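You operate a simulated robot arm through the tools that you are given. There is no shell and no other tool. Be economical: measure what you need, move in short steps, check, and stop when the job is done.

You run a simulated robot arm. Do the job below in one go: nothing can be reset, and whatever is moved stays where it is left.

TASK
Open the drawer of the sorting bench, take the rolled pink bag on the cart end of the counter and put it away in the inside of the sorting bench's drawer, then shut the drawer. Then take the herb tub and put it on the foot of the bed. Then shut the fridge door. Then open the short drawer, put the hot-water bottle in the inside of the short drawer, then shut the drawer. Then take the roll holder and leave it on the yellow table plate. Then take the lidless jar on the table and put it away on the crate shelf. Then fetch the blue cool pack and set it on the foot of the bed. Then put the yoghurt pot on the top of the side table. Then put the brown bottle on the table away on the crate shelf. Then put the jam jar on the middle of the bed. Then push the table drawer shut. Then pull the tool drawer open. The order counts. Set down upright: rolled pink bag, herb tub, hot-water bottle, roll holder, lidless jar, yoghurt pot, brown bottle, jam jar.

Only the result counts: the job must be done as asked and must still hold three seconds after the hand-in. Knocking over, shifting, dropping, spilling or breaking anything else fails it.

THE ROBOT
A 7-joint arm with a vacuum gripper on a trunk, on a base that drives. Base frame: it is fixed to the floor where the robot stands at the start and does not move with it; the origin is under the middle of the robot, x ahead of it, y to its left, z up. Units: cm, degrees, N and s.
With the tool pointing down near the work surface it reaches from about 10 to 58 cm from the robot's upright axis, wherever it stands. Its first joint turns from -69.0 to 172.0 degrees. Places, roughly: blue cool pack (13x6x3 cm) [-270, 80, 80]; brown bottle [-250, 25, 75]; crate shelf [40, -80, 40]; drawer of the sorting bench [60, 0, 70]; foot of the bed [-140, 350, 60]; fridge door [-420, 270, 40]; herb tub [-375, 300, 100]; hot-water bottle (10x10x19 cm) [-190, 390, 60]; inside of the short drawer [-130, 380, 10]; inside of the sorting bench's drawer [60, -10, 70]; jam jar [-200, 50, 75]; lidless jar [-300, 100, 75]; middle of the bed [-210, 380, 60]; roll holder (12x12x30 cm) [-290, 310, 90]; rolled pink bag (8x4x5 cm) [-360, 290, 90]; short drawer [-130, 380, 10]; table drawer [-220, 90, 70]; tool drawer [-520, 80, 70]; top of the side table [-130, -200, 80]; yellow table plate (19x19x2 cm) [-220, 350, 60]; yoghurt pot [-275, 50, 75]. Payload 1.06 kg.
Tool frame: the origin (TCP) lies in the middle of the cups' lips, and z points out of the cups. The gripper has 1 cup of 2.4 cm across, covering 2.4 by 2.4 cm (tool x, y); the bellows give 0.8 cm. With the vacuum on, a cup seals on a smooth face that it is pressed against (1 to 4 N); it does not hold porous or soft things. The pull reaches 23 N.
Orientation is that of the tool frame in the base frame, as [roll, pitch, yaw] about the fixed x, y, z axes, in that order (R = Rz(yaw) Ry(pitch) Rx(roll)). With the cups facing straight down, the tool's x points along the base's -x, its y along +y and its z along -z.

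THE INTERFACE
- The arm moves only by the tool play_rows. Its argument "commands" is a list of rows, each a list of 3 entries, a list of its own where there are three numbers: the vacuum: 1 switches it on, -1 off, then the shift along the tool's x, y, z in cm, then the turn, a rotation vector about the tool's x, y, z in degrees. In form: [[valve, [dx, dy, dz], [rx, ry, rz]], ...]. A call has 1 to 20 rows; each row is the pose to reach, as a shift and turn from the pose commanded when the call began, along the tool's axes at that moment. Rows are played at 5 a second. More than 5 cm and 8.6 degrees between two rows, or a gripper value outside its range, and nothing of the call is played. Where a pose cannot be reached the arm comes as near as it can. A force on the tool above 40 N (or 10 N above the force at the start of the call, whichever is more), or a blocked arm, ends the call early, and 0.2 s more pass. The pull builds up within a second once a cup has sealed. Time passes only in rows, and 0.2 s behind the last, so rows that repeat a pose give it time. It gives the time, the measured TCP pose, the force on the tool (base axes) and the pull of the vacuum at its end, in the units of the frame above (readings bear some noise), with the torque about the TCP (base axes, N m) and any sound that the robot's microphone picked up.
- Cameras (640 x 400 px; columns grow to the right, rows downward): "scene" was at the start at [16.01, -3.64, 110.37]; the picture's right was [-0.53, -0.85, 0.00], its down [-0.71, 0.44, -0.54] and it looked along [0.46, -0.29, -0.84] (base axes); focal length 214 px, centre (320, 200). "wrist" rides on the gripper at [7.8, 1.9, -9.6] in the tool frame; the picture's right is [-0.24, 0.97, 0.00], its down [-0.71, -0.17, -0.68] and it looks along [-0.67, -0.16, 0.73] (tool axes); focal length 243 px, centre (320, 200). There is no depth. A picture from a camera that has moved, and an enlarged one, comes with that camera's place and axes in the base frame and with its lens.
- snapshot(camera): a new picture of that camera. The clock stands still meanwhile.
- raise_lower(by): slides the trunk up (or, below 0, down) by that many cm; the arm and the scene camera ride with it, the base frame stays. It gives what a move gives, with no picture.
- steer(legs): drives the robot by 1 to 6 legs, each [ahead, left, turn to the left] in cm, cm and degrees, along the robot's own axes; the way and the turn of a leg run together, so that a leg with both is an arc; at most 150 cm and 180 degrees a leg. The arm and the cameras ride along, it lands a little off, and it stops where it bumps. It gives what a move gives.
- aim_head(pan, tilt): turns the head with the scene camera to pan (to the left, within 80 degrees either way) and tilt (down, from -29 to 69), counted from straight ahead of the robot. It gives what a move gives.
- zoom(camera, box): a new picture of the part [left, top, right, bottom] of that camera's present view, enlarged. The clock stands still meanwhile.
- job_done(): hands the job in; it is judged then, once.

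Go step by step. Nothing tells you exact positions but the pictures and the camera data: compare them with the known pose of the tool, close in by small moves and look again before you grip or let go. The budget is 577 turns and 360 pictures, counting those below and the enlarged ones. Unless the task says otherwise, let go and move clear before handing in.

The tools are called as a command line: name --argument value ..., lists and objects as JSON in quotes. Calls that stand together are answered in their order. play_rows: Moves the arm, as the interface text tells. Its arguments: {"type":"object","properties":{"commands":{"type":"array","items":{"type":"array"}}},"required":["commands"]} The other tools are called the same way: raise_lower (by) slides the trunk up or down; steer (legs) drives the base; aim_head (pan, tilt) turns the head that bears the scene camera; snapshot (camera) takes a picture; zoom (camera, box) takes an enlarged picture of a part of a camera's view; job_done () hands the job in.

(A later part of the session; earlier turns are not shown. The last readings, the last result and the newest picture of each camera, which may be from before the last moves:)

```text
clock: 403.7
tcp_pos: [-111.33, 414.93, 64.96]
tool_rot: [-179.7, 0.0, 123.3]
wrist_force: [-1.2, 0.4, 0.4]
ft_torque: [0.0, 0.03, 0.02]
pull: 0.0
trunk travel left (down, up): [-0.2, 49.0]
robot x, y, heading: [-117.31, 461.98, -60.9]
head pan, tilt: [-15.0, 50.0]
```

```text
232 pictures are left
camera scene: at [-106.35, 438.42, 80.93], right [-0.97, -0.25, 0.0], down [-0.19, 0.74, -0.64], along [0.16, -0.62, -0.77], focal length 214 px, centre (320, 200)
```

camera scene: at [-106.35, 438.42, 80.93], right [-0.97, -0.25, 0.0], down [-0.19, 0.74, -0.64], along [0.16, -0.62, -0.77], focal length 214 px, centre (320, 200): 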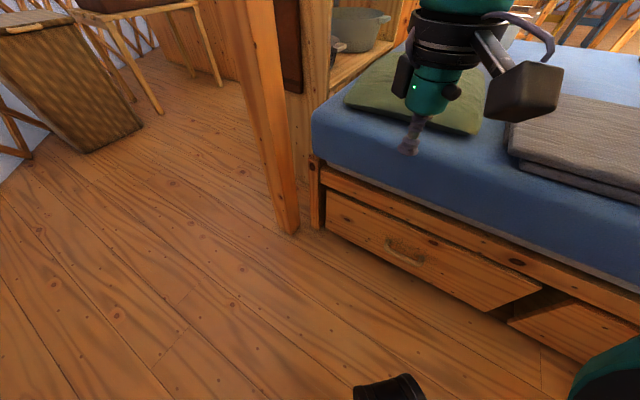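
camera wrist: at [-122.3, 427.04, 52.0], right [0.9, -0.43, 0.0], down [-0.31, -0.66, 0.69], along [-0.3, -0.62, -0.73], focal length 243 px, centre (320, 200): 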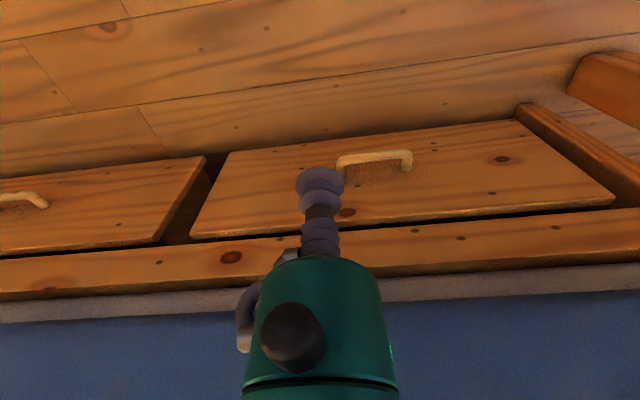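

play_rows --commands '[[-1, [0, 0, 0], [0, 0, 8]], [-1, [0, 0, 0], [0, 0, 16]], [-1, [0, 0, 0], [0, 0, 24]], [-1, [0, 0, 0], [0, 0, 32]], [-1, [0, 0, 0], [0, 0, 40]], [-1, [0, 0, 0], [0, 0, 48]], [-1, [0, 0, 0], [0, 0, 50]]]'

play_rows --commands '[[-1, [0, 0, 0], [0, -8, 0]], [-1, [0, 0, 0], [0, -16, 0]], [-1, [0, 0, 0], [0, -24, 0]], [-1, [0, 0, 0], [0, -32, 0]], [-1, [0, 0, 0], [0, -40, 0]], [-1, [0, 0, 0], [0, -48, 0]], [-1, [0, 0, 0], [0, -56, 0]], [-1, [0, 0, 0], [0, -64, 0]], [-1, [0, 0, 0], [0, -72, 0]], [-1, [0, 0, 0], [0, -80, 0]], [-1, [0, 0, 0], [0, -88, 0]]]'

```text
clock: 405.3
tcp_pos: [-111.33, 414.94, 65.09]
tool_rot: [-179.8, 0.2, 73.3]
wrist_force: [0.4, -0.5, 0.3]
ft_torque: [0.0, 0.01, -0.01]
pull: 0.1
trunk travel left (down, up): [-0.2, 49.0]
robot x, y, heading: [-117.56, 462.49, -60.7]
head pan, tilt: [-15.0, 50.0]
```

```text
clock: 407.7
tcp_pos: [-117.96, 405.98, 70.05]
tool_rot: [-177.9, 87.9, 75.8]
wrist_force: [-0.9, -0.8, 0.5]
ft_torque: [-0.01, 0.0, -0.02]
pull: 0.0
out of reach, approached as far as the arm can: row 7, 8, 9, 10, 11
trunk travel left (down, up): [-0.2, 49.0]
robot x, y, heading: [-117.17, 462.09, -60.3]
head pan, tilt: [-15.0, 50.0]
```

play_rows --commands '[[-1, [4, 0, 0], [0, 0, 0]], [-1, [8, 0, 0], [0, 0, 0]], [-1, [12, 0, 0], [0, 0, 0]]]'

snapshot --camera "scene"

```text
clock: 408.5
tcp_pos: [-120.04, 401.69, 59.79]
tool_rot: [-177.3, 87.9, 76.3]
wrist_force: [0.5, 0.4, -0.1]
ft_torque: [0.0, -0.01, -0.03]
pull: 0.1
out of reach, approached as far as the arm can: row 1, 2, 3
trunk travel left (down, up): [-0.2, 49.0]
robot x, y, heading: [-117.16, 462.32, -60.9]
head pan, tilt: [-15.0, 50.0]
```

```text
231 pictures are left
camera scene: at [-106.35, 438.43, 80.93], right [-0.97, -0.25, 0.0], down [-0.19, 0.74, -0.64], along [0.16, -0.62, -0.77], focal length 214 px, centre (320, 200)
```

scene: 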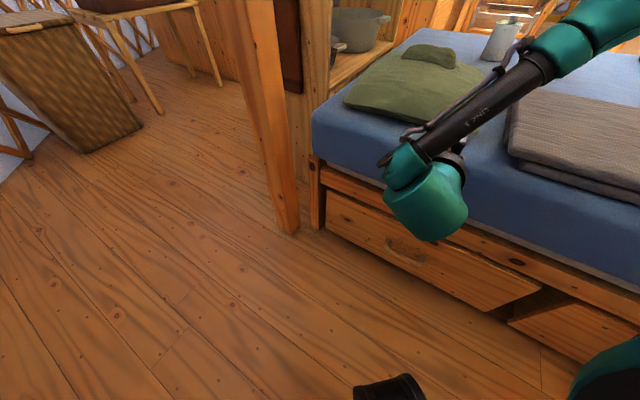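

play_rows --commands '[[-1, [-4, 0, -2], [0, 0, 0]], [-1, [-8, 0, -5], [0, 0, 0]], [-1, [-12, 0, -8], [0, 0, 0]]]'

steer --legs '[[0, -25, 0], [0, 0, 33]]'

play_rows --commands '[[-1, [0, 0, 0], [8, 0, 0]], [-1, [0, 0, 0], [16, 0, 0]], [-1, [0, 0, 0], [24, 0, 0]], [-1, [0, 0, 0], [32, 0, 0]]]'

snapshot --camera "scene"

```text
clock: 409.3
tcp_pos: [-118.67, 408.28, 72.95]
tool_rot: [-175.4, 88.1, 77.9]
wrist_force: [0.3, -0.6, -0.4]
ft_torque: [0.01, -0.04, -0.01]
pull: 0.0
out of reach, approached as far as the arm can: row 1, 2, 3
trunk travel left (down, up): [-0.2, 49.0]
robot x, y, heading: [-117.67, 462.51, -60.5]
head pan, tilt: [-15.0, 50.0]
```

```text
clock: 412.7
tcp_pos: [-111.04, 403.92, 72.79]
tool_rot: [-176.8, 88.0, 109.5]
wrist_force: [0.1, -0.3, 0.7]
ft_torque: [-0.03, 0.03, 0.01]
pull: 0.0
trunk travel left (down, up): [-0.2, 49.0]
robot x, y, heading: [-139.37, 449.85, -27.7]
head pan, tilt: [-15.0, 50.0]
```

```text
clock: 413.7
tcp_pos: [-115.18, 394.63, 74.43]
tool_rot: [-152.8, 87.7, 101.8]
wrist_force: [-0.7, 1.1, 0.1]
ft_torque: [0.0, 0.0, 0.0]
pull: 0.0
out of reach, approached as far as the arm can: row 1, 2, 3, 4
trunk travel left (down, up): [-0.2, 49.0]
robot x, y, heading: [-139.17, 449.84, -27.8]
head pan, tilt: [-15.0, 50.0]
```

```text
230 pictures are left
camera scene: at [-116.99, 436.0, 80.93], right [-0.68, -0.73, 0.0], down [-0.56, 0.52, -0.64], along [0.47, -0.44, -0.77], focal length 214 px, centre (320, 200)
```

scene: 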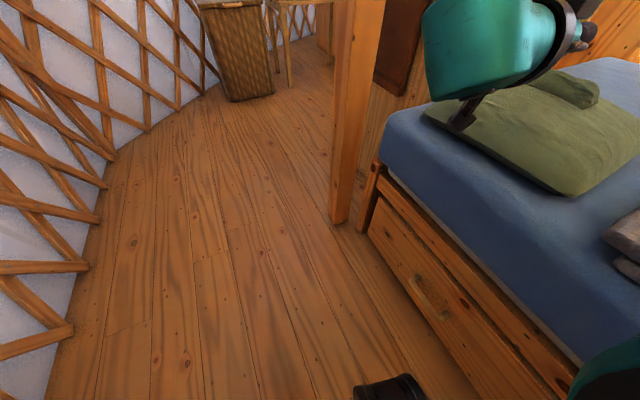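

I'll return to the square-on stance where the tool-down pose at z≈30 worked, and find how far the tool can be pitched up there.

play_rows --commands '[[-1, [0, 0, -4], [0, 6, 0]], [-1, [0, 0, -8], [0, 12, 0]], [-1, [0, 0, -12], [0, 18, 0]], [-1, [-2, 0, -14], [0, 26, 0]], [-1, [-2, 0, -16], [0, 34, 0]], [-1, [-2, 0, -18], [0, 42, 0]], [-1, [-2, 0, -20], [0, 50, 0]], [-1, [-2, 0, -20], [0, 58, 0]], [-1, [-2, 0, -20], [0, 66, 0]], [-1, [-2, 0, -20], [0, 74, 0]], [-1, [-2, 0, -20], [0, 82, 0]], [-1, [-2, 0, -20], [0, 88, 0]]]'

steer --legs '[[0, 0, -65]]'

snapshot --camera "scene"

```text
clock: 416.3
tcp_pos: [-109.68, 413.72, 76.83]
tool_rot: [-179.0, 0.4, 74.3]
wrist_force: [0.6, 0.0, -0.1]
ft_torque: [0.02, 0.0, -0.01]
pull: 0.0
out of reach, approached as far as the arm can: row 1, 2, 3, 4, 5, 6, 7
trunk travel left (down, up): [-0.2, 49.0]
robot x, y, heading: [-139.61, 449.6, -27.8]
head pan, tilt: [-15.0, 50.0]
```

```text
clock: 419.6
tcp_pos: [-159.8, 407.98, 76.85]
tool_rot: [-178.8, 0.5, 9.1]
wrist_force: [0.3, 0.3, -0.3]
ft_torque: [0.01, -0.02, -0.03]
pull: 0.2
trunk travel left (down, up): [-0.2, 49.0]
robot x, y, heading: [-139.34, 450.31, -93.2]
head pan, tilt: [-15.0, 50.0]
```

```text
229 pictures are left
camera scene: at [-142.69, 423.89, 80.93], right [-0.95, 0.31, 0.0], down [0.24, 0.73, -0.64], along [-0.2, -0.61, -0.77], focal length 214 px, centre (320, 200)
```

scene: 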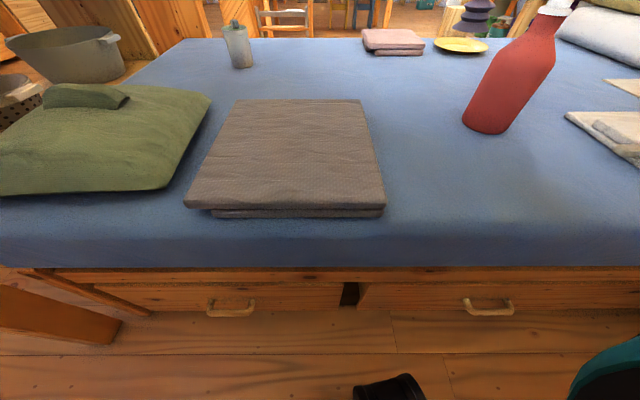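

play_rows --commands '[[-1, [0, 0, 0], [0, 0, -8]], [-1, [0, 0, 0], [0, 0, -16]], [-1, [0, 0, 0], [0, 0, -24]], [-1, [0, 0, 0], [0, 0, -32]], [-1, [0, 0, 0], [0, 0, -40]], [-1, [0, 0, 0], [0, 0, -48]], [-1, [0, 0, 0], [0, 0, -56]], [-1, [0, 0, 0], [0, 0, -63]]]'

steer --legs '[[-14, 0, -15]]'

```text
clock: 421.4
tcp_pos: [-159.71, 407.93, 76.89]
tool_rot: [-179.1, -0.8, 72.1]
wrist_force: [0.2, -0.2, -0.1]
ft_torque: [0.0, -0.01, 0.0]
pull: 0.0
trunk travel left (down, up): [-0.2, 49.0]
robot x, y, heading: [-139.52, 450.52, -92.9]
head pan, tilt: [-15.0, 50.0]
```

```text
clock: 422.7
tcp_pos: [-167.41, 428.54, 76.87]
tool_rot: [-179.1, -0.8, 57.0]
wrist_force: [-0.4, 0.5, 0.2]
ft_torque: [0.02, 0.0, -0.01]
pull: 0.0
trunk travel left (down, up): [-0.2, 49.0]
robot x, y, heading: [-136.83, 463.95, -107.9]
head pan, tilt: [-15.0, 50.0]
```

play_rows --commands '[[-1, [2, 0, 4], [0, 0, -5]], [-1, [2, 0, 8], [0, 0, -10]], [-1, [2, 0, 12], [0, 0, -15]], [-1, [2, 0, 16.5], [0, 0, -15]], [-1, [2, 0, 21], [0, 0, -15]], [-1, [2, 0, 25.5], [0, 0, -15]], [-1, [2, 0, 30], [0, 0, -15]], [-1, [2, 0, 34.5], [0, 0, -15]], [-1, [2, 0, 39], [0, 0, -15]], [-1, [2, 0, 43.5], [0, 0, -15]], [-1, [2, 0, 48], [0, 0, -15]], [-1, [2, 0, 52], [0, 0, -15]]]'

play_rows --commands '[[-1, [0, 0, 0], [0, -8, 0]], [-1, [0, 0, 0], [0, -16, 0]], [-1, [0, 0, 0], [0, -24, 0]], [-1, [0, 0, 0], [0, -32, 0]], [-1, [0, 0, 0], [0, -40, 0]], [-1, [0, 0, 0], [0, -48, 0]], [-1, [0, 0, 0], [0, -56, 0]], [-1, [0, 0, 0], [0, -64, 0]], [-1, [0, 0, 0], [0, -72, 0]]]'

snapshot --camera "scene"

```text
clock: 425.3
tcp_pos: [-166.66, 431.12, 24.84]
tool_rot: [-179.3, -0.9, 72.1]
wrist_force: [0.2, -0.2, 0.6]
ft_torque: [-0.03, 0.0, 0.0]
pull: 0.1
trunk travel left (down, up): [-0.2, 49.0]
robot x, y, heading: [-136.85, 463.89, -107.7]
head pan, tilt: [-15.0, 50.0]
```

```text
clock: 427.3
tcp_pos: [-165.7, 422.32, 49.29]
tool_rot: [-176.2, 62.4, 72.5]
wrist_force: [0.4, 0.4, -0.2]
ft_torque: [-0.03, -0.02, 0.02]
pull: 0.1
out of reach, approached as far as the arm can: row 4, 5, 6, 7, 8, 9
trunk travel left (down, up): [-0.2, 49.0]
robot x, y, heading: [-136.8, 463.82, -108.2]
head pan, tilt: [-15.0, 50.0]
```

```text
228 pictures are left
camera scene: at [-146.78, 439.45, 80.93], right [-0.84, 0.55, 0.0], down [0.42, 0.64, -0.64], along [-0.35, -0.54, -0.77], focal length 214 px, centre (320, 200)
```

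scene: 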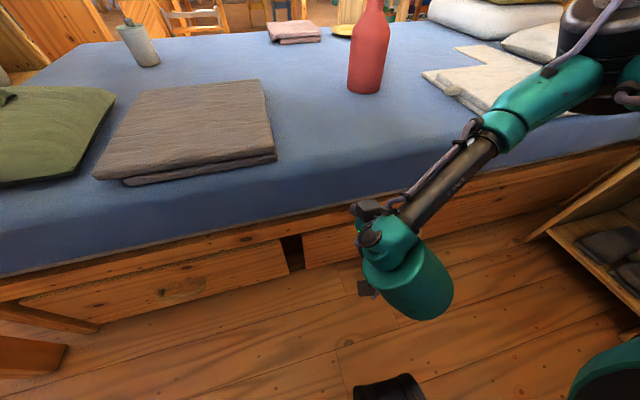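

At low height the wrist can't level forward. I'll go back to the vertical tool and try to slip the cup behind the handle along the drawer face, or else drag the bar by friction.

play_rows --commands '[[-1, [0, 0, 0], [0, 8, 0]], [-1, [0, 0, 0], [0, 16, 0]], [-1, [0, 0, 0], [0, 24, 0]], [-1, [0, 0, 0], [0, 32, 0]], [-1, [0, 0, 0], [0, 40, 0]], [-1, [0, 0, 0], [0, 48, 0]], [-1, [0, 0, 0], [0, 56, 0]], [-1, [0, 0, 0], [0, 62, 0]]]'

steer --legs '[[0, 47, 0]]'

snapshot --camera "wrist"

```text
clock: 429.1
tcp_pos: [-165.41, 422.23, 48.81]
tool_rot: [-178.3, 0.3, 69.3]
wrist_force: [0.4, -0.3, 0.2]
ft_torque: [0.0, 0.04, 0.01]
pull: 0.2
trunk travel left (down, up): [-0.2, 49.0]
robot x, y, heading: [-136.7, 463.95, -107.9]
head pan, tilt: [-15.0, 50.0]
```

```text
clock: 431.9
tcp_pos: [-120.63, 407.89, 48.94]
tool_rot: [-178.2, 0.3, 69.4]
wrist_force: [0.3, 0.3, 0.1]
ft_torque: [-0.01, 0.01, -0.05]
pull: 0.2
trunk travel left (down, up): [-0.2, 49.0]
robot x, y, heading: [-91.98, 449.25, -107.9]
head pan, tilt: [-15.0, 50.0]
```

```text
227 pictures are left
camera wrist: at [-115.96, 414.33, 58.39], right [0.83, -0.56, -0.03], down [-0.39, -0.61, 0.69], along [-0.41, -0.56, -0.72], focal length 243 px, centre (320, 200)
```

wrist: 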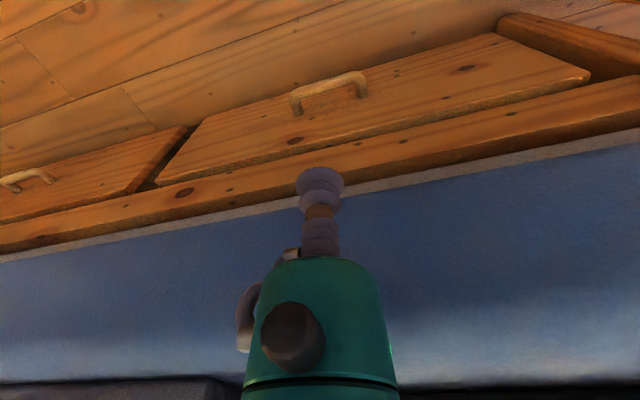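

zoom --camera "wrist" --box '[140, 20, 400, 220]'

zoom --camera "wrist" --box '[400, 20, 640, 180]'

```text
2.00 times, centred on (270, 120) of wrist
camera zoom: at [-115.96, 414.33, 58.39], right [0.83, -0.56, -0.03], down [-0.39, -0.61, 0.69], along [-0.41, -0.56, -0.72], focal length 485 px, centre (420, 360)
```

zoom: 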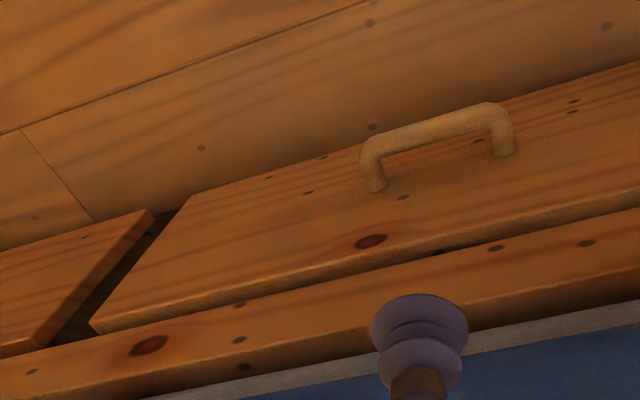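

```text
2.50 times, centred on (520, 100) of wrist
camera zoom: at [-115.96, 414.33, 58.39], right [0.83, -0.56, -0.03], down [-0.39, -0.61, 0.69], along [-0.41, -0.56, -0.72], focal length 606 px, centre (-180, 450)
```

zoom: 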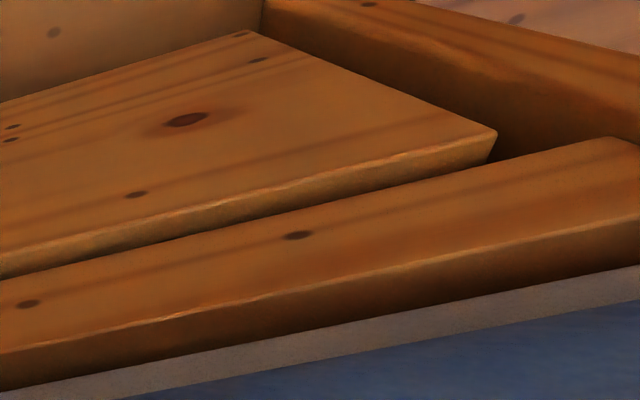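

The drawer front is flush below the rail. I'll try again with the robot turned 47° and farther away: there the level tool kept its orientation while extending outward as it went down.

play_rows --commands '[[-1, [2, 0, -4], [-0.9, 0, -1.3]], [-1, [4, 0, -8], [-1.8, 0, -2.6]], [-1, [6, 0, -12], [-1.8, 0, -2.6]], [-1, [6, 0, -16], [-1.8, 0, -2.6]]]'

steer --legs '[[-14, -27, 0], [0, 0, 48]]'

play_rows --commands '[[-1, [0, 0, 0], [0, 0, 8]], [-1, [0, 0, 0], [0, 0, 16]], [-1, [0, 0, 0], [0, 0, 24]], [-1, [0, 0, 0], [0, 0, 32]], [-1, [0, 0, 0], [0, 0, 40]], [-1, [0, 0, 0], [0, 0, 48]]]'

play_rows --commands '[[-1, [0, 0, 0], [0, -8, 0]], [-1, [0, 0, 0], [0, -16, 0]], [-1, [0, 0, 0], [0, -24, 0]], [-1, [0, 0, 0], [0, -32, 0]], [-1, [-1, 0, 0], [0, -40, 0]], [-1, [-2, 0, 0], [0, -48, 0]], [-1, [-3, 0, 0], [0, -56, 0]], [-1, [-4, 0, 0], [0, -64, 0]], [-1, [-5, 0, 0], [0, -72, 0]], [-1, [-6, 0, 0], [0, -80, 0]], [-1, [-7, 0, 0], [0, -88, 0]]]'

```text
clock: 432.9
tcp_pos: [-118.16, 413.3, 64.89]
tool_rot: [-180.0, 0.3, 72.1]
wrist_force: [-0.4, 0.4, -0.1]
ft_torque: [-0.01, -0.01, -0.02]
pull: 0.0
trunk travel left (down, up): [-0.2, 49.0]
robot x, y, heading: [-92.35, 449.53, -108.0]
head pan, tilt: [-15.0, 50.0]
```

```text
clock: 437.2
tcp_pos: [-103.91, 427.57, 64.81]
tool_rot: [-179.9, 0.2, 120.4]
wrist_force: [0.5, -0.5, 0.3]
ft_torque: [0.02, -0.01, -0.02]
pull: 0.1
trunk travel left (down, up): [-0.2, 49.0]
robot x, y, heading: [-113.35, 470.6, -59.7]
head pan, tilt: [-15.0, 50.0]
```

```text
clock: 438.6
tcp_pos: [-104.05, 427.51, 64.86]
tool_rot: [179.8, 0.1, 72.2]
wrist_force: [0.4, -0.2, 0.7]
ft_torque: [-0.02, -0.01, 0.0]
pull: 0.0
trunk travel left (down, up): [-0.2, 49.0]
robot x, y, heading: [-113.3, 470.71, -59.7]
head pan, tilt: [-15.0, 50.0]
```

```text
clock: 441.0
tcp_pos: [-112.19, 412.51, 68.97]
tool_rot: [174.6, 87.7, 67.5]
wrist_force: [0.4, 0.5, 0.1]
ft_torque: [0.03, -0.02, -0.01]
pull: 0.0
out of reach, approached as far as the arm can: row 6, 7, 8, 9, 10, 11
trunk travel left (down, up): [-0.2, 49.0]
robot x, y, heading: [-113.66, 471.29, -59.8]
head pan, tilt: [-15.0, 50.0]
```

play_rows --commands '[[-1, [4, 0, 1], [0, 0, 0]], [-1, [8, 0, 2], [0, 0, 0]], [-1, [12, 0, 3], [0, 0, 0]], [-1, [16, 0, 4], [0, 0, 0]]]'

snapshot --camera "scene"

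```text
clock: 442.0
tcp_pos: [-113.9, 407.55, 53.21]
tool_rot: [172.4, 88.0, 64.8]
wrist_force: [-0.7, -0.1, 0.0]
ft_torque: [0.02, 0.0, 0.01]
pull: 0.1
out of reach, approached as far as the arm can: row 1, 2, 3, 4
trunk travel left (down, up): [-0.2, 49.0]
robot x, y, heading: [-113.35, 471.02, -59.5]
head pan, tilt: [-15.0, 50.0]
```

```text
224 pictures are left
camera scene: at [-101.98, 447.35, 80.93], right [-0.96, -0.27, 0.0], down [-0.2, 0.74, -0.64], along [0.17, -0.62, -0.77], focal length 214 px, centre (320, 200)
```

scene: 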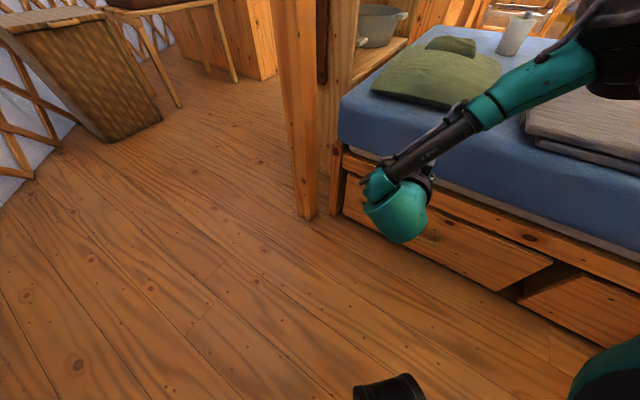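

play_rows --commands '[[-1, [4, 0, 0], [0, 0, 0]], [-1, [8, 0, 0], [0, 0, 0]], [-1, [12, 0, 0], [0, 0, 0]]]'

```text
clock: 442.8
tcp_pos: [-115.54, 407.71, 44.53]
tool_rot: [173.8, 87.6, 66.0]
wrist_force: [0.8, -0.3, -0.3]
ft_torque: [0.0, 0.01, -0.01]
pull: 0.0
out of reach, approached as far as the arm can: row 1, 2, 3
trunk travel left (down, up): [-0.2, 49.0]
robot x, y, heading: [-113.41, 470.53, -59.5]
head pan, tilt: [-15.0, 50.0]
```

play_rows --commands '[[-1, [4, 0, 1], [0, 0, 0]], [-1, [8, 0, 2], [0, 0, 0]], [-1, [12, 0, 3], [0, 0, 0]], [-1, [16, 0, 4], [0, 0, 0]], [-1, [20, 0, 4], [0, 0, 0]], [-1, [24, 0, 4], [0, 0, 0]]]'

snapshot --camera "scene"

```text
clock: 444.2
tcp_pos: [-123.93, 404.6, 37.55]
tool_rot: [177.7, 86.4, 67.5]
wrist_force: [-0.1, 0.5, -0.2]
ft_torque: [-0.03, -0.03, -0.01]
pull: 0.0
out of reach, approached as far as the arm can: row 1, 2, 3, 4, 5, 6
trunk travel left (down, up): [-0.2, 49.0]
robot x, y, heading: [-113.51, 470.93, -59.2]
head pan, tilt: [-15.0, 50.0]
```

```text
223 pictures are left
camera scene: at [-101.98, 447.34, 80.93], right [-0.96, -0.27, 0.0], down [-0.21, 0.74, -0.64], along [0.17, -0.62, -0.77], focal length 214 px, centre (320, 200)
```

scene: 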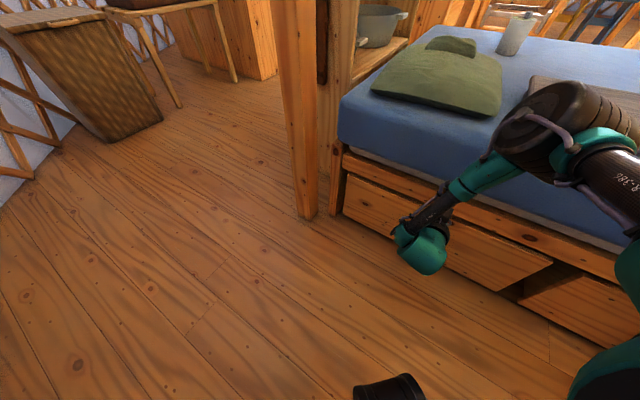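

play_rows --commands '[[-1, [4, 0, 0], [0, 0, 0]], [-1, [8, 0, 0], [0, 0, 0]], [-1, [12, 0, 0], [0, 0, 0]], [-1, [16, 0, 0], [0, 0, 0]], [-1, [20, 0, 0], [0, 0, 0]], [-1, [22, 0, 0], [0, 0, 0]]]'

snapshot --camera "wrist"

```text
clock: 445.6
tcp_pos: [-131.8, 407.12, 28.53]
tool_rot: [-177.6, 85.4, 67.6]
wrist_force: [-0.3, -0.3, -0.6]
ft_torque: [0.02, -0.04, 0.0]
pull: 0.0
out of reach, approached as far as the arm can: row 1, 2, 3, 4, 5, 6
trunk travel left (down, up): [-0.2, 49.0]
robot x, y, heading: [-113.45, 470.99, -59.5]
head pan, tilt: [-15.0, 50.0]
```

```text
222 pictures are left
camera wrist: at [-125.91, 415.45, 21.47], right [0.87, -0.43, 0.23], down [0.11, 0.64, 0.76], along [-0.47, -0.64, 0.61], focal length 243 px, centre (320, 200)
```

wrist: 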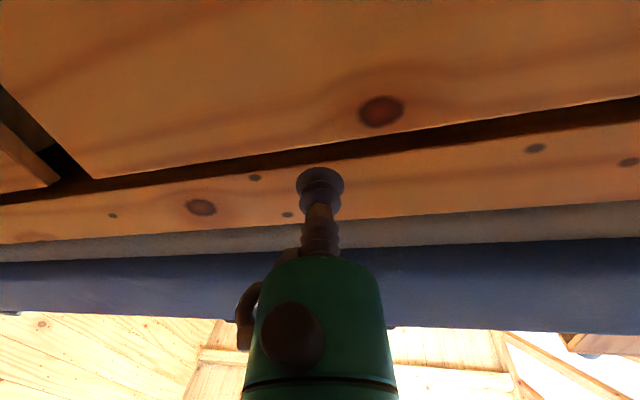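

play_rows --commands '[[-1, [4, 0, -1], [0, 0, 0]], [-1, [8, 0, -2], [0, 0, 0]], [-1, [12, 0, -2], [0, 0, 0]], [-1, [16, 0, -2], [0, 0, 0]]]'

snapshot --camera "wrist"

```text
clock: 446.6
tcp_pos: [-131.19, 408.3, 28.48]
tool_rot: [-177.3, 85.2, 67.6]
wrist_force: [0.9, -0.2, -0.1]
ft_torque: [-0.03, 0.0, 0.02]
pull: 0.0
out of reach, approached as far as the arm can: row 1, 2, 3, 4
trunk travel left (down, up): [-0.2, 49.0]
robot x, y, heading: [-113.64, 470.77, -59.3]
head pan, tilt: [-15.0, 50.0]
```

```text
221 pictures are left
camera wrist: at [-125.34, 416.61, 21.59], right [0.87, -0.43, 0.23], down [0.11, 0.64, 0.76], along [-0.47, -0.64, 0.6], focal length 243 px, centre (320, 200)
```

wrist: 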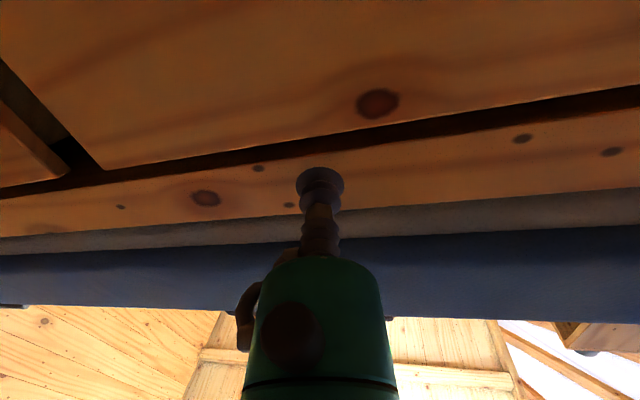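

play_rows --commands '[[-1, [3, -2, 0], [0, 3, 0]], [-1, [6, -4, 0], [0, 6, 0]], [-1, [9, -6, 0], [0, 9, 0]]]'

```text
clock: 447.4
tcp_pos: [-135.76, 410.04, 26.16]
tool_rot: [-179.2, 76.2, 65.8]
wrist_force: [-1.0, -0.1, 0.3]
ft_torque: [-0.01, -0.05, 0.02]
pull: 0.0
out of reach, approached as far as the arm can: row 1, 2, 3
trunk travel left (down, up): [-0.2, 49.0]
robot x, y, heading: [-113.31, 470.77, -59.6]
head pan, tilt: [-15.0, 50.0]
```

play_rows --commands '[[-1, [3, -2, 1], [0, 0, 0]], [-1, [6, -4, 2], [0, 0, 0]], [-1, [9, -6, 3], [0, 0, 0]], [-1, [12, -8, 4], [0, 0, 0]]]'

snapshot --camera "wrist"

snapshot --camera "scene"

```text
clock: 448.4
tcp_pos: [-139.87, 410.29, 26.79]
tool_rot: [-179.2, 76.3, 65.9]
wrist_force: [0.1, -1.3, -0.7]
ft_torque: [-0.01, 0.0, 0.03]
pull: 0.1
out of reach, approached as far as the arm can: row 1, 2, 3, 4
trunk travel left (down, up): [-0.2, 49.0]
robot x, y, heading: [-113.76, 471.06, -59.6]
head pan, tilt: [-15.0, 50.0]
```

```text
220 pictures are left
camera wrist: at [-133.55, 419.49, 21.53], right [0.86, -0.46, 0.23], down [0.06, 0.52, 0.85], along [-0.51, -0.72, 0.47], focal length 243 px, centre (320, 200)
```

wrist: 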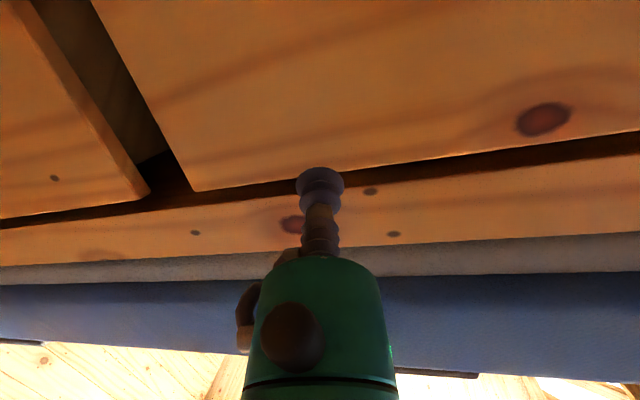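

```text
219 pictures are left
camera scene: at [-101.99, 447.34, 80.93], right [-0.96, -0.27, 0.0], down [-0.2, 0.74, -0.64], along [0.17, -0.62, -0.77], focal length 214 px, centre (320, 200)
```

scene: 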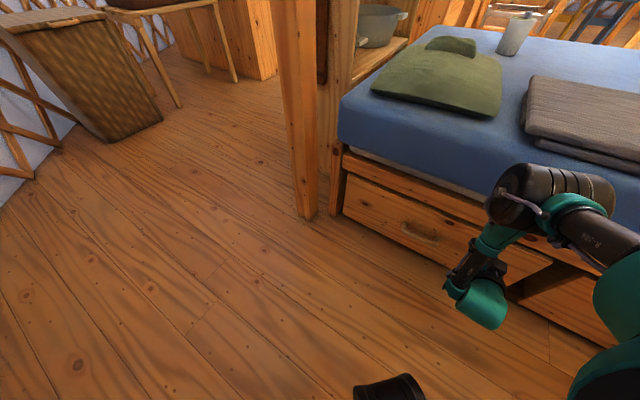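

play_rows --commands '[[-1, [2, 0, -1], [0, 4, 0]], [-1, [5, 0, -2], [0, 6, 0]], [-1, [8, 0, -3], [0, 6, 0]]]'

play_rows --commands '[[-1, [3, 2, 0], [0, 0, 0]], [-1, [6, 4, 0], [0, 0, 0]], [-1, [9, 6, 0], [0, 0, 0]]]'

```text
clock: 449.2
tcp_pos: [-137.49, 413.02, 25.06]
tool_rot: [-179.4, 70.2, 65.8]
wrist_force: [0.3, 0.2, -0.1]
ft_torque: [0.01, -0.02, 0.02]
pull: 0.2
out of reach, approached as far as the arm can: row 1, 2, 3
trunk travel left (down, up): [-0.2, 49.0]
robot x, y, heading: [-113.83, 470.98, -59.9]
head pan, tilt: [-15.0, 50.0]
```

```text
clock: 450.0
tcp_pos: [-130.95, 411.56, 24.34]
tool_rot: [-179.3, 70.2, 65.7]
wrist_force: [-0.4, 0.4, -0.5]
ft_torque: [0.03, -0.04, -0.03]
pull: 0.0
out of reach, approached as far as the arm can: row 1, 2, 3
trunk travel left (down, up): [-0.2, 49.0]
robot x, y, heading: [-113.39, 470.88, -59.5]
head pan, tilt: [-15.0, 50.0]
```

I'll try a better posture: with the wrist beneath the elbow (forearm hanging down), the tool should tilt outward easily. First I restore the tool to vertical, higher up.

play_rows --commands '[[-1, [-4, 0, -1], [0, 0, 0]], [-1, [-8, 0, -2], [0, 0, 0]], [-1, [-12, 0, -3], [0, 0, 0]], [-1, [-16, 0, -5], [0, 6, 0]], [-1, [-20, 0, -7], [0, 12, 0]], [-1, [-24, 0, -9], [0, 20, 0]], [-1, [-28, 0, -11], [0, 28, 0]], [-1, [-30, 0, -13], [0, 36, 0]], [-1, [-32, 0, -15], [0, 44, 0]], [-1, [-34, 0, -17], [0, 52, 0]], [-1, [-36, 0, -19], [0, 60, 0]], [-1, [-36, 0, -20], [0, 68, 0]], [-1, [-36, 0, -20], [0, 71, 0]]]'

steer --legs '[[0, 0, 12]]'

aim_head --pan -50 --tilt 45

snapshot --camera "scene"

```text
clock: 452.8
tcp_pos: [-128.12, 417.59, 65.06]
tool_rot: [-179.8, -0.8, 65.1]
wrist_force: [0.5, -0.7, 0.0]
ft_torque: [0.02, -0.01, 0.02]
pull: 0.0
trunk travel left (down, up): [-0.2, 49.0]
robot x, y, heading: [-113.83, 470.67, -59.4]
head pan, tilt: [-15.0, 50.0]
```

```text
clock: 453.9
tcp_pos: [-116.74, 415.7, 64.99]
tool_rot: [-179.8, -0.7, 77.1]
wrist_force: [-0.3, 0.7, -0.4]
ft_torque: [0.02, 0.04, 0.01]
pull: 0.1
trunk travel left (down, up): [-0.2, 49.0]
robot x, y, heading: [-113.33, 471.26, -47.2]
head pan, tilt: [-15.0, 50.0]
```

```text
clock: 454.9
tcp_pos: [-116.64, 415.73, 65.12]
tool_rot: [-179.8, -0.8, 77.1]
wrist_force: [0.2, -0.6, -0.3]
ft_torque: [-0.03, 0.0, 0.02]
pull: 0.2
trunk travel left (down, up): [-0.2, 49.0]
robot x, y, heading: [-113.56, 470.9, -47.5]
head pan, tilt: [-50.0, 45.0]
```

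```text
218 pictures are left
camera scene: at [-101.9, 449.06, 81.62], right [-0.99, 0.13, 0.0], down [0.09, 0.7, -0.71], along [-0.09, -0.7, -0.71], focal length 214 px, centre (320, 200)
```

scene: 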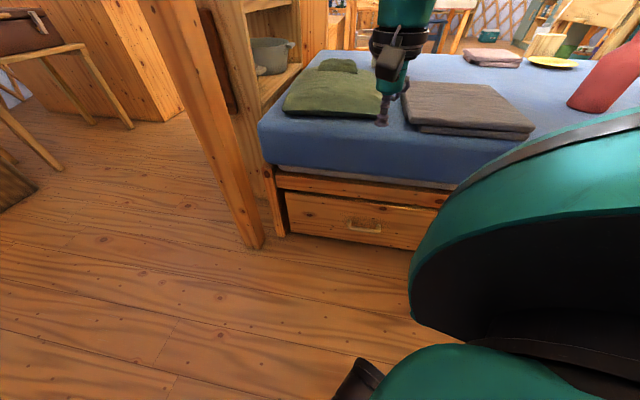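

play_rows --commands '[[-1, [2.4, -3.2, 0], [0, 0, 0]], [-1, [4.8, -6.5, 0], [0, 0, 0]], [-1, [7.2, -9.7, 0], [0, 0, 0]], [-1, [9.6, -13, 0], [0, 0, 0]], [-1, [9.6, -13, 4.5], [0, 0, 0]], [-1, [9.6, -13, 9], [0, 0, 0]], [-1, [9.6, -13, 13.5], [0, 0, 0]], [-1, [9.6, -13, 18], [0, 0, 0]], [-1, [9.6, -13, 22.5], [0, 0, 0]], [-1, [9.6, -13, 27], [0, 0, 0]], [-1, [9.6, -13, 31.5], [0, 0, 0]]]'

play_rows --commands '[[-1, [0, 0, 0], [0, -8, 0]], [-1, [0, 0, 0], [0, -16, 0]], [-1, [-1, 0, 0], [0, -24, 0]], [-1, [-2, 0, 0], [0, -32, 0]], [-1, [-3, 0, 0], [0, -40, 0]], [-1, [-4, 0, 0], [0, -48, 0]], [-1, [-5, 0, 0], [0, -56, 0]], [-1, [-6, 0, 0], [0, -64, 0]], [-1, [-7, 0, 0], [0, -72, 0]], [-1, [-8, 0, 0], [0, -80, 0]]]'

snapshot --camera "scene"

```text
clock: 457.4
tcp_pos: [-127.31, 428.34, 33.66]
tool_rot: [-179.9, -0.7, 77.2]
wrist_force: [0.1, -0.2, 0.5]
ft_torque: [-0.01, 0.03, 0.03]
pull: 0.0
trunk travel left (down, up): [-0.2, 49.0]
robot x, y, heading: [-113.74, 471.01, -47.1]
head pan, tilt: [-50.0, 45.0]
```

```text
clock: 459.6
tcp_pos: [-137.9, 404.94, 47.35]
tool_rot: [175.1, 71.7, 77.7]
wrist_force: [8.1, 16.4, -3.8]
ft_torque: [-0.19, 0.1, -0.19]
pull: 0.0
out of reach, approached as far as the arm can: row 3, 4, 5, 6, 7, 8, 9, 10
trunk travel left (down, up): [-0.2, 49.0]
robot x, y, heading: [-113.58, 470.86, -47.4]
head pan, tilt: [-50.0, 45.0]
stopped in row 10: the force on the tool passed its limit (the readings are from after the stop); the commanded pose is now the measured one
```

```text
217 pictures are left
camera scene: at [-101.85, 449.11, 81.62], right [-0.99, 0.13, 0.0], down [0.09, 0.7, -0.71], along [-0.09, -0.7, -0.71], focal length 214 px, centre (320, 200)
```

scene: 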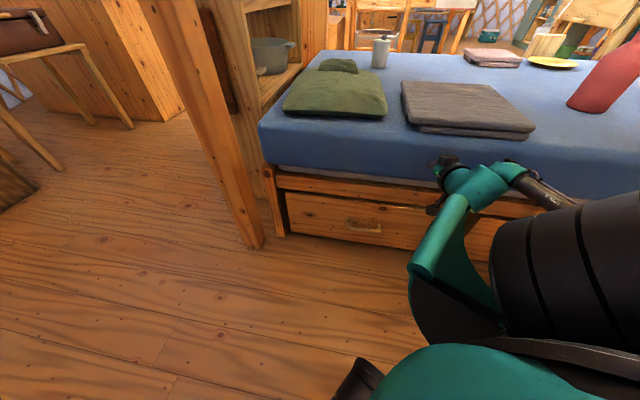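

The drawer's top edge is actually at z≈28, so the earlier posture (z≈26, tool 14° below level) is good enough for a seal near the top. I'll back off from the mattress and rebuild that posture.

play_rows --commands '[[-1, [-1, 0, -3], [0, 0, 0]], [-1, [-3, 0, -6], [0, 0, 0]], [-1, [-6, 0, -9], [0, 8, 0]], [-1, [-9, 0, -11], [0, 16, 0]], [-1, [-12, 0, -13], [0, 24, 0]], [-1, [-14, 0, -14], [0, 32, 0]], [-1, [-16, 0, -14], [0, 40, 0]], [-1, [-18, 0, -14], [0, 48, 0]], [-1, [-20, 0, -14], [0, 56, 0]], [-1, [-22, 0, -14], [0, 64, 0]], [-1, [-24, 0, -14], [0, 72, 0]]]'

snapshot --camera "scene"

```text
clock: 461.9
tcp_pos: [-138.01, 410.81, 74.64]
tool_rot: [178.5, -0.3, 82.2]
wrist_force: [-0.3, 0.2, -0.1]
ft_torque: [0.01, -0.02, 0.0]
pull: 0.2
out of reach, approached as far as the arm can: row 1, 2, 4
trunk travel left (down, up): [-0.2, 49.0]
robot x, y, heading: [-113.24, 471.02, -47.6]
head pan, tilt: [-50.0, 45.0]
```

```text
216 pictures are left
camera scene: at [-101.89, 449.07, 81.62], right [-0.99, 0.13, 0.0], down [0.09, 0.7, -0.71], along [-0.09, -0.7, -0.71], focal length 214 px, centre (320, 200)
```

scene: 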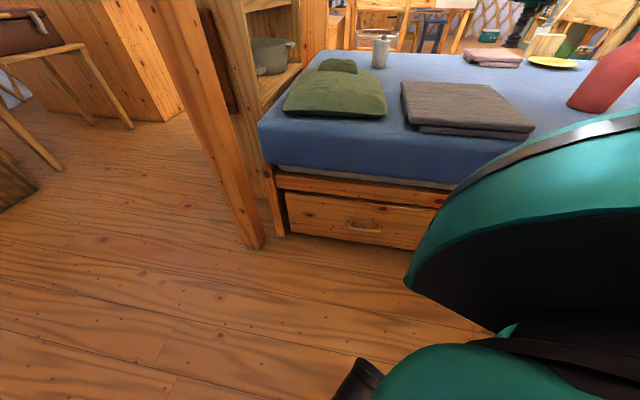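

steer --legs '[[0, 0, -5]]'

```text
clock: 462.9
tcp_pos: [-143.18, 413.06, 74.5]
tool_rot: [178.6, -0.2, 77.1]
wrist_force: [0.0, 0.6, 0.6]
ft_torque: [0.02, 0.01, 0.02]
pull: 0.0
trunk travel left (down, up): [-0.2, 49.0]
robot x, y, heading: [-113.62, 470.68, -52.3]
head pan, tilt: [-50.0, 45.0]
```

play_rows --commands '[[-1, [2.3, 3.6, 0.9], [1.4, 0, 0]], [-1, [4.6, 7.2, 1.7], [1.4, 0, 0]], [-1, [7, 10.8, 2.6], [1.4, 0, 0]], [-1, [9.3, 14.4, 3.5], [1.4, 0, 0]], [-1, [11.6, 18, 4.3], [1.4, 0, 0]], [-1, [14, 21.5, 5.2], [1.4, 0, 0]], [-1, [16.3, 25.1, 6], [1.4, 0, 0]], [-1, [18.6, 28.7, 6.9], [1.4, 0, 0]], [-1, [21, 32.3, 7.8], [1.4, 0, 0]], [-1, [23.3, 35.9, 8.6], [1.4, 0, 0]], [-1, [25.6, 39.5, 9.5], [1.4, 0, 0]]]'

play_rows --commands '[[-1, [0, 0, 0], [0, -8, 0]], [-1, [0, 0, 0], [0, -16, 0]], [-1, [0, 0, 0], [0, -24, 0]], [-1, [0, 0, 0], [0, -32, 0]], [-1, [-1, 0, 0], [0, -40, 0]], [-1, [-2, 0, 0], [0, -48, 0]], [-1, [-3, 0, 0], [0, -56, 0]], [-1, [-4, 0, 0], [0, -64, 0]], [-1, [-5, 0, 0], [0, -72, 0]], [-1, [-6, 0, 0], [0, -80, 0]], [-1, [-7, 0, 0], [0, -88, 0]]]'

play_rows --commands '[[-1, [4, 0, 1], [0, 0, 0]], [-1, [8, 0, 2], [0, 0, 0]], [-1, [12, 0, 3], [0, 0, 0]], [-1, [16, 0, 4], [0, 0, 0]]]'

play_rows --commands '[[-1, [4, 0, 0], [0, 0, 0]], [-1, [8, 0, 0], [0, 0, 0]], [-1, [12, 0, 0], [0, 0, 0]]]'

```text
clock: 465.2
tcp_pos: [-98.72, 429.23, 66.12]
tool_rot: [179.9, -0.2, 77.0]
wrist_force: [0.5, 0.1, 0.1]
ft_torque: [-0.02, 0.02, -0.03]
pull: 0.1
trunk travel left (down, up): [-0.2, 49.0]
robot x, y, heading: [-113.49, 470.82, -52.5]
head pan, tilt: [-50.0, 45.0]
```

```text
clock: 467.6
tcp_pos: [-105.84, 413.76, 70.23]
tool_rot: [179.2, 87.5, 76.6]
wrist_force: [-0.9, 0.4, 0.4]
ft_torque: [-0.04, 0.0, -0.04]
pull: 0.1
out of reach, approached as far as the arm can: row 6, 7, 8, 9, 10, 11
trunk travel left (down, up): [-0.2, 49.0]
robot x, y, heading: [-113.44, 470.84, -52.3]
head pan, tilt: [-50.0, 45.0]
```

```text
clock: 468.6
tcp_pos: [-107.16, 408.33, 54.44]
tool_rot: [178.7, 87.6, 75.8]
wrist_force: [-0.5, 0.1, -0.8]
ft_torque: [0.01, -0.02, 0.01]
pull: 0.0
out of reach, approached as far as the arm can: row 1, 2, 3, 4
trunk travel left (down, up): [-0.2, 49.0]
robot x, y, heading: [-113.78, 471.24, -52.2]
head pan, tilt: [-50.0, 45.0]
```

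```text
clock: 469.4
tcp_pos: [-107.78, 407.72, 43.22]
tool_rot: [177.6, 87.6, 74.7]
wrist_force: [-0.7, 0.9, -0.5]
ft_torque: [0.0, 0.03, -0.02]
pull: 0.1
out of reach, approached as far as the arm can: row 1, 2, 3
trunk travel left (down, up): [-0.2, 49.0]
robot x, y, heading: [-113.42, 470.96, -52.6]
head pan, tilt: [-50.0, 45.0]
```

play_rows --commands '[[-1, [4, 0, 0], [0, 0, 0]], [-1, [8, 0, 0], [0, 0, 0]], [-1, [12, 0, 0], [0, 0, 0]], [-1, [16, 0, 0], [0, 0, 0]]]'

play_rows --commands '[[-1, [4, 0, -0.5], [0, 0, 0]], [-1, [8, 0, -1], [0, 0, 0]], [-1, [12, 0, -1.5], [0, 0, 0]], [-1, [16, 0, -2], [0, 0, 0]]]'

```text
clock: 470.4
tcp_pos: [-113.38, 407.14, 38.21]
tool_rot: [-180.0, 86.8, 76.0]
wrist_force: [-0.7, 0.1, 0.0]
ft_torque: [-0.01, -0.02, 0.0]
pull: 0.1
out of reach, approached as far as the arm can: row 1, 2, 3, 4
trunk travel left (down, up): [-0.2, 49.0]
robot x, y, heading: [-113.61, 470.69, -52.6]
head pan, tilt: [-50.0, 45.0]
```

```text
clock: 471.4
tcp_pos: [-118.34, 407.95, 35.33]
tool_rot: [-179.8, 86.9, 75.7]
wrist_force: [0.6, 0.2, 0.5]
ft_torque: [0.01, 0.01, -0.01]
pull: 0.0
out of reach, approached as far as the arm can: row 1, 2, 3, 4
trunk travel left (down, up): [-0.2, 49.0]
robot x, y, heading: [-113.86, 470.92, -52.3]
head pan, tilt: [-50.0, 45.0]
```

play_rows --commands '[[-1, [4, -3, 0], [0, 2, 0]], [-1, [8, -6, 0], [0, 4, 0]], [-1, [12, -9, 0], [0, 6, 0]], [-1, [16, -12, 0], [0, 7, 0]]]'

play_rows --commands '[[-1, [4, -2, 0], [0, 2, 0]], [-1, [8, -4, 0], [0, 4, 0]], [-1, [12, -6, 0], [0, 4, 0]]]'

snapshot --camera "wrist"

```text
clock: 472.4
tcp_pos: [-129.19, 409.22, 28.22]
tool_rot: [-178.9, 80.8, 76.6]
wrist_force: [-0.4, -0.3, 0.3]
ft_torque: [-0.02, 0.0, 0.0]
pull: 0.0
out of reach, approached as far as the arm can: row 1, 2, 3, 4
trunk travel left (down, up): [-0.2, 49.0]
robot x, y, heading: [-113.43, 471.08, -52.3]
head pan, tilt: [-50.0, 45.0]
```

```text
clock: 473.2
tcp_pos: [-131.58, 409.62, 27.79]
tool_rot: [-179.0, 77.0, 76.9]
wrist_force: [0.0, -0.1, 0.6]
ft_torque: [0.01, 0.0, 0.0]
pull: 0.1
out of reach, approached as far as the arm can: row 1, 2, 3
trunk travel left (down, up): [-0.2, 49.0]
robot x, y, heading: [-113.52, 470.98, -52.4]
head pan, tilt: [-50.0, 45.0]
```

```text
215 pictures are left
camera wrist: at [-127.14, 419.77, 22.24], right [0.93, -0.29, 0.23], down [-0.04, 0.53, 0.85], along [-0.36, -0.8, 0.48], focal length 243 px, centre (320, 200)
```

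wrist: 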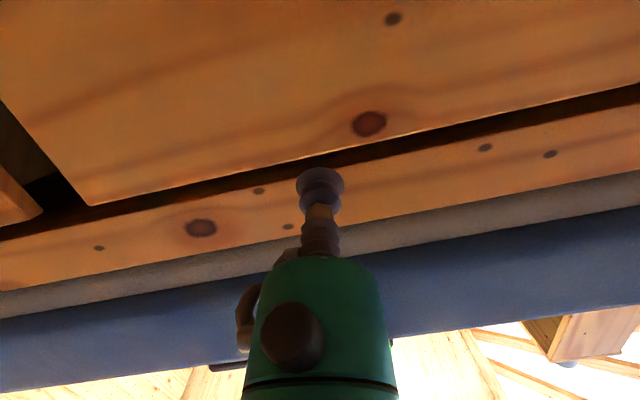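

play_rows --commands '[[1, [0, 0, 2], [0, 0, 0]], [1, [0.5, 0, 4], [0, 0, 0]], [1, [0.5, 0, 5], [0, 0, 0]]]'

```text
clock: 474.1
tcp_pos: [-132.44, 404.85, 27.16]
tool_rot: [-179.1, 76.9, 77.0]
wrist_force: [0.2, 0.0, -0.2]
ft_torque: [0.01, -0.02, 0.02]
pull: 0.0
out of reach, approached as far as the arm can: row 1, 2, 3
trunk travel left (down, up): [-0.2, 49.0]
robot x, y, heading: [-113.53, 471.1, -52.4]
head pan, tilt: [-50.0, 45.0]
```

play_rows --commands '[[1, [0.5, 0, 1], [0, 0, 0]], [1, [0.8, 0, 1.8], [0, 0, 0]], [1, [1, 0, 2.6], [0, 0, 0]], [1, [1, 0, 3.2], [0, 0, 0]], [1, [1, 0, 3.6], [0, 0, 0]]]'

snapshot --camera "wrist"

```text
clock: 475.2
tcp_pos: [-132.59, 401.99, 27.01]
tool_rot: [-179.3, 76.6, 77.1]
wrist_force: [4.3, 21.5, -8.7]
ft_torque: [-0.41, -0.04, -0.04]
pull: 0.1
out of reach, approached as far as the arm can: row 1, 2, 3, 4, 5
trunk travel left (down, up): [-0.2, 49.0]
robot x, y, heading: [-113.3, 470.87, -52.3]
head pan, tilt: [-50.0, 45.0]
```

```text
214 pictures are left
camera wrist: at [-128.21, 412.23, 21.65], right [0.93, -0.28, 0.23], down [-0.05, 0.53, 0.85], along [-0.36, -0.8, 0.48], focal length 243 px, centre (320, 200)
```

wrist: 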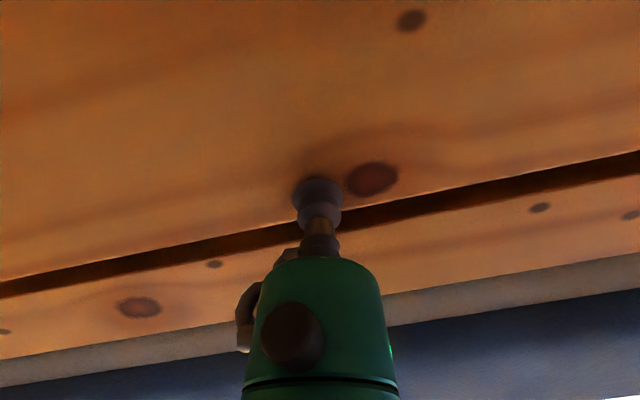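

play_rows --commands '[[1, [0, 0, -0.8], [0, -4, 0]], [1, [0, 0, -0.8], [0, -7, 0]], [1, [0, 0, -0.5], [0, -9, 0]], [1, [0, 0, -0.3], [0, -9, 0]]]'

```text
clock: 476.2
tcp_pos: [-131.62, 402.12, 29.81]
tool_rot: [179.5, 85.9, 76.7]
wrist_force: [0.5, -0.3, 1.5]
ft_torque: [-0.01, 0.01, 0.04]
pull: 0.0
out of reach, approached as far as the arm can: row 1, 2, 3, 4
trunk travel left (down, up): [-0.2, 49.0]
robot x, y, heading: [-113.77, 471.29, -52.3]
head pan, tilt: [-50.0, 45.0]
```

play_rows --commands '[[-1, [0, 0, -2.5], [0, 0, 0]], [-1, [1, 0, -5], [0, 0, 0]], [-1, [3, 0, -7], [0, 0, 0]], [-1, [5, 0, -7], [0, 0, 0]]]'

steer --legs '[[3, -4, -4]]'

play_rows --commands '[[-1, [3, 0, 0], [0, 0, 0]], [-1, [6, 0, 0], [0, 0, 0]], [-1, [9, 0, 0], [0, 0, 0]]]'

```text
clock: 477.2
tcp_pos: [-129.73, 408.71, 29.98]
tool_rot: [180.0, 86.0, 76.4]
wrist_force: [-0.1, 0.1, 0.0]
ft_torque: [0.03, 0.0, 0.0]
pull: 0.2
out of reach, approached as far as the arm can: row 2, 3, 4
trunk travel left (down, up): [-0.2, 49.0]
robot x, y, heading: [-113.55, 470.61, -52.5]
head pan, tilt: [-50.0, 45.0]
```

```text
clock: 478.2
tcp_pos: [-135.68, 405.26, 29.99]
tool_rot: [-179.9, 85.9, 72.6]
wrist_force: [0.4, -0.6, -0.5]
ft_torque: [0.0, -0.03, 0.02]
pull: 0.0
trunk travel left (down, up): [-0.2, 49.0]
robot x, y, heading: [-115.02, 466.18, -56.3]
head pan, tilt: [-50.0, 45.0]
```

```text
clock: 479.0
tcp_pos: [-135.6, 405.13, 30.05]
tool_rot: [180.0, 86.0, 72.6]
wrist_force: [-0.1, 0.2, 0.1]
ft_torque: [0.0, 0.01, 0.02]
pull: 0.0
out of reach, approached as far as the arm can: row 1, 2, 3
trunk travel left (down, up): [-0.2, 49.0]
robot x, y, heading: [-115.26, 466.12, -56.3]
head pan, tilt: [-50.0, 45.0]
```

play_rows --commands '[[-1, [1, 2, -0.5], [0, 0, 0]], [-1, [3, 4, -0.5], [0, 0, 0]], [-1, [6, 7, -0.5], [0, 0, 0]], [-1, [9, 9, -0.5], [0, 0, 0]]]'

play_rows --commands '[[-1, [2, 0, -0.5], [0, 3, 0]], [-1, [4, 0, -0.5], [0, 5, 0]], [-1, [6, 0, -0.5], [0, 5, 0]]]'

```text
clock: 480.0
tcp_pos: [-131.16, 403.72, 28.9]
tool_rot: [-176.6, 85.6, 72.8]
wrist_force: [0.3, 0.1, 0.1]
ft_torque: [0.01, 0.03, 0.0]
pull: 0.0
out of reach, approached as far as the arm can: row 1, 2, 3, 4
trunk travel left (down, up): [-0.2, 49.0]
robot x, y, heading: [-115.29, 466.09, -56.1]
head pan, tilt: [-50.0, 45.0]
```

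```text
clock: 480.8
tcp_pos: [-130.92, 403.86, 27.17]
tool_rot: [-178.7, 80.3, 70.9]
wrist_force: [0.4, -0.4, -0.9]
ft_torque: [0.03, 0.04, -0.04]
pull: 0.1
out of reach, approached as far as the arm can: row 1, 2, 3
trunk travel left (down, up): [-0.2, 49.0]
robot x, y, heading: [-115.39, 466.08, -56.3]
head pan, tilt: [-50.0, 45.0]
```

play_rows --commands '[[1, [0.8, 0, 0.5], [0, 1, 0]], [1, [1.2, 0, 1.2], [0, 1.5, 0]], [1, [1.2, 0, 1.8], [0, 1.5, 0]], [1, [1.2, 0, 2.2], [0, 1.5, 0]], [1, [1.2, 0, 2.2], [0, 1.5, 0]]]'

snapshot --camera "wrist"

```text
clock: 482.0
tcp_pos: [-131.43, 401.9, 26.53]
tool_rot: [-178.7, 78.9, 70.9]
wrist_force: [0.8, 4.3, -1.5]
ft_torque: [-0.06, 0.01, 0.02]
pull: 0.1
out of reach, approached as far as the arm can: row 1, 2, 3, 4, 5
trunk travel left (down, up): [-0.2, 49.0]
robot x, y, heading: [-115.57, 466.43, -55.9]
head pan, tilt: [-50.0, 45.0]
```

```text
213 pictures are left
camera wrist: at [-126.03, 411.41, 20.65], right [0.9, -0.38, 0.23], down [0.03, 0.56, 0.83], along [-0.44, -0.73, 0.51], focal length 243 px, centre (320, 200)
```

wrist: 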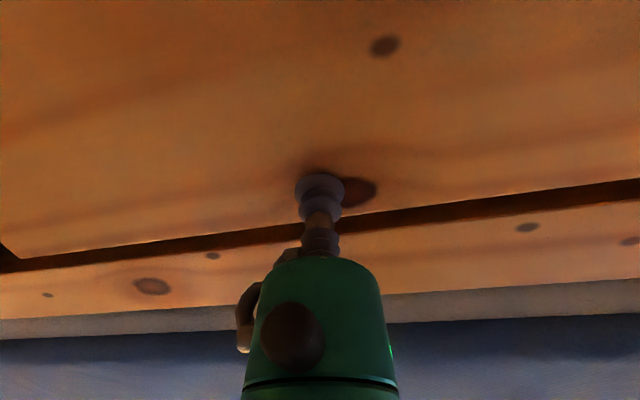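

play_rows --commands '[[1, [0, 0, 0.4], [0, 0, 0]], [1, [0, 0, 0.7], [0, 0, 0]], [1, [0, 0, 0.7], [0, -2, 0]], [1, [0, 0, 0.7], [0, -4, 0]], [1, [0, 0, 0.8], [0, -4, 0]]]'

```text
clock: 482.9
tcp_pos: [-131.56, 401.57, 26.79]
tool_rot: [-177.4, 80.8, 72.2]
wrist_force: [0.4, -0.1, -5.6]
ft_torque: [-0.28, 0.14, 0.1]
pull: 22.8
out of reach, approached as far as the arm can: row 3, 4
trunk travel left (down, up): [-0.2, 49.0]
robot x, y, heading: [-115.05, 466.45, -56.1]
head pan, tilt: [-50.0, 45.0]
stopped in row 4: the force on the tool passed its limit (the readings are from after the stop); the commanded pose is now the measured one
```

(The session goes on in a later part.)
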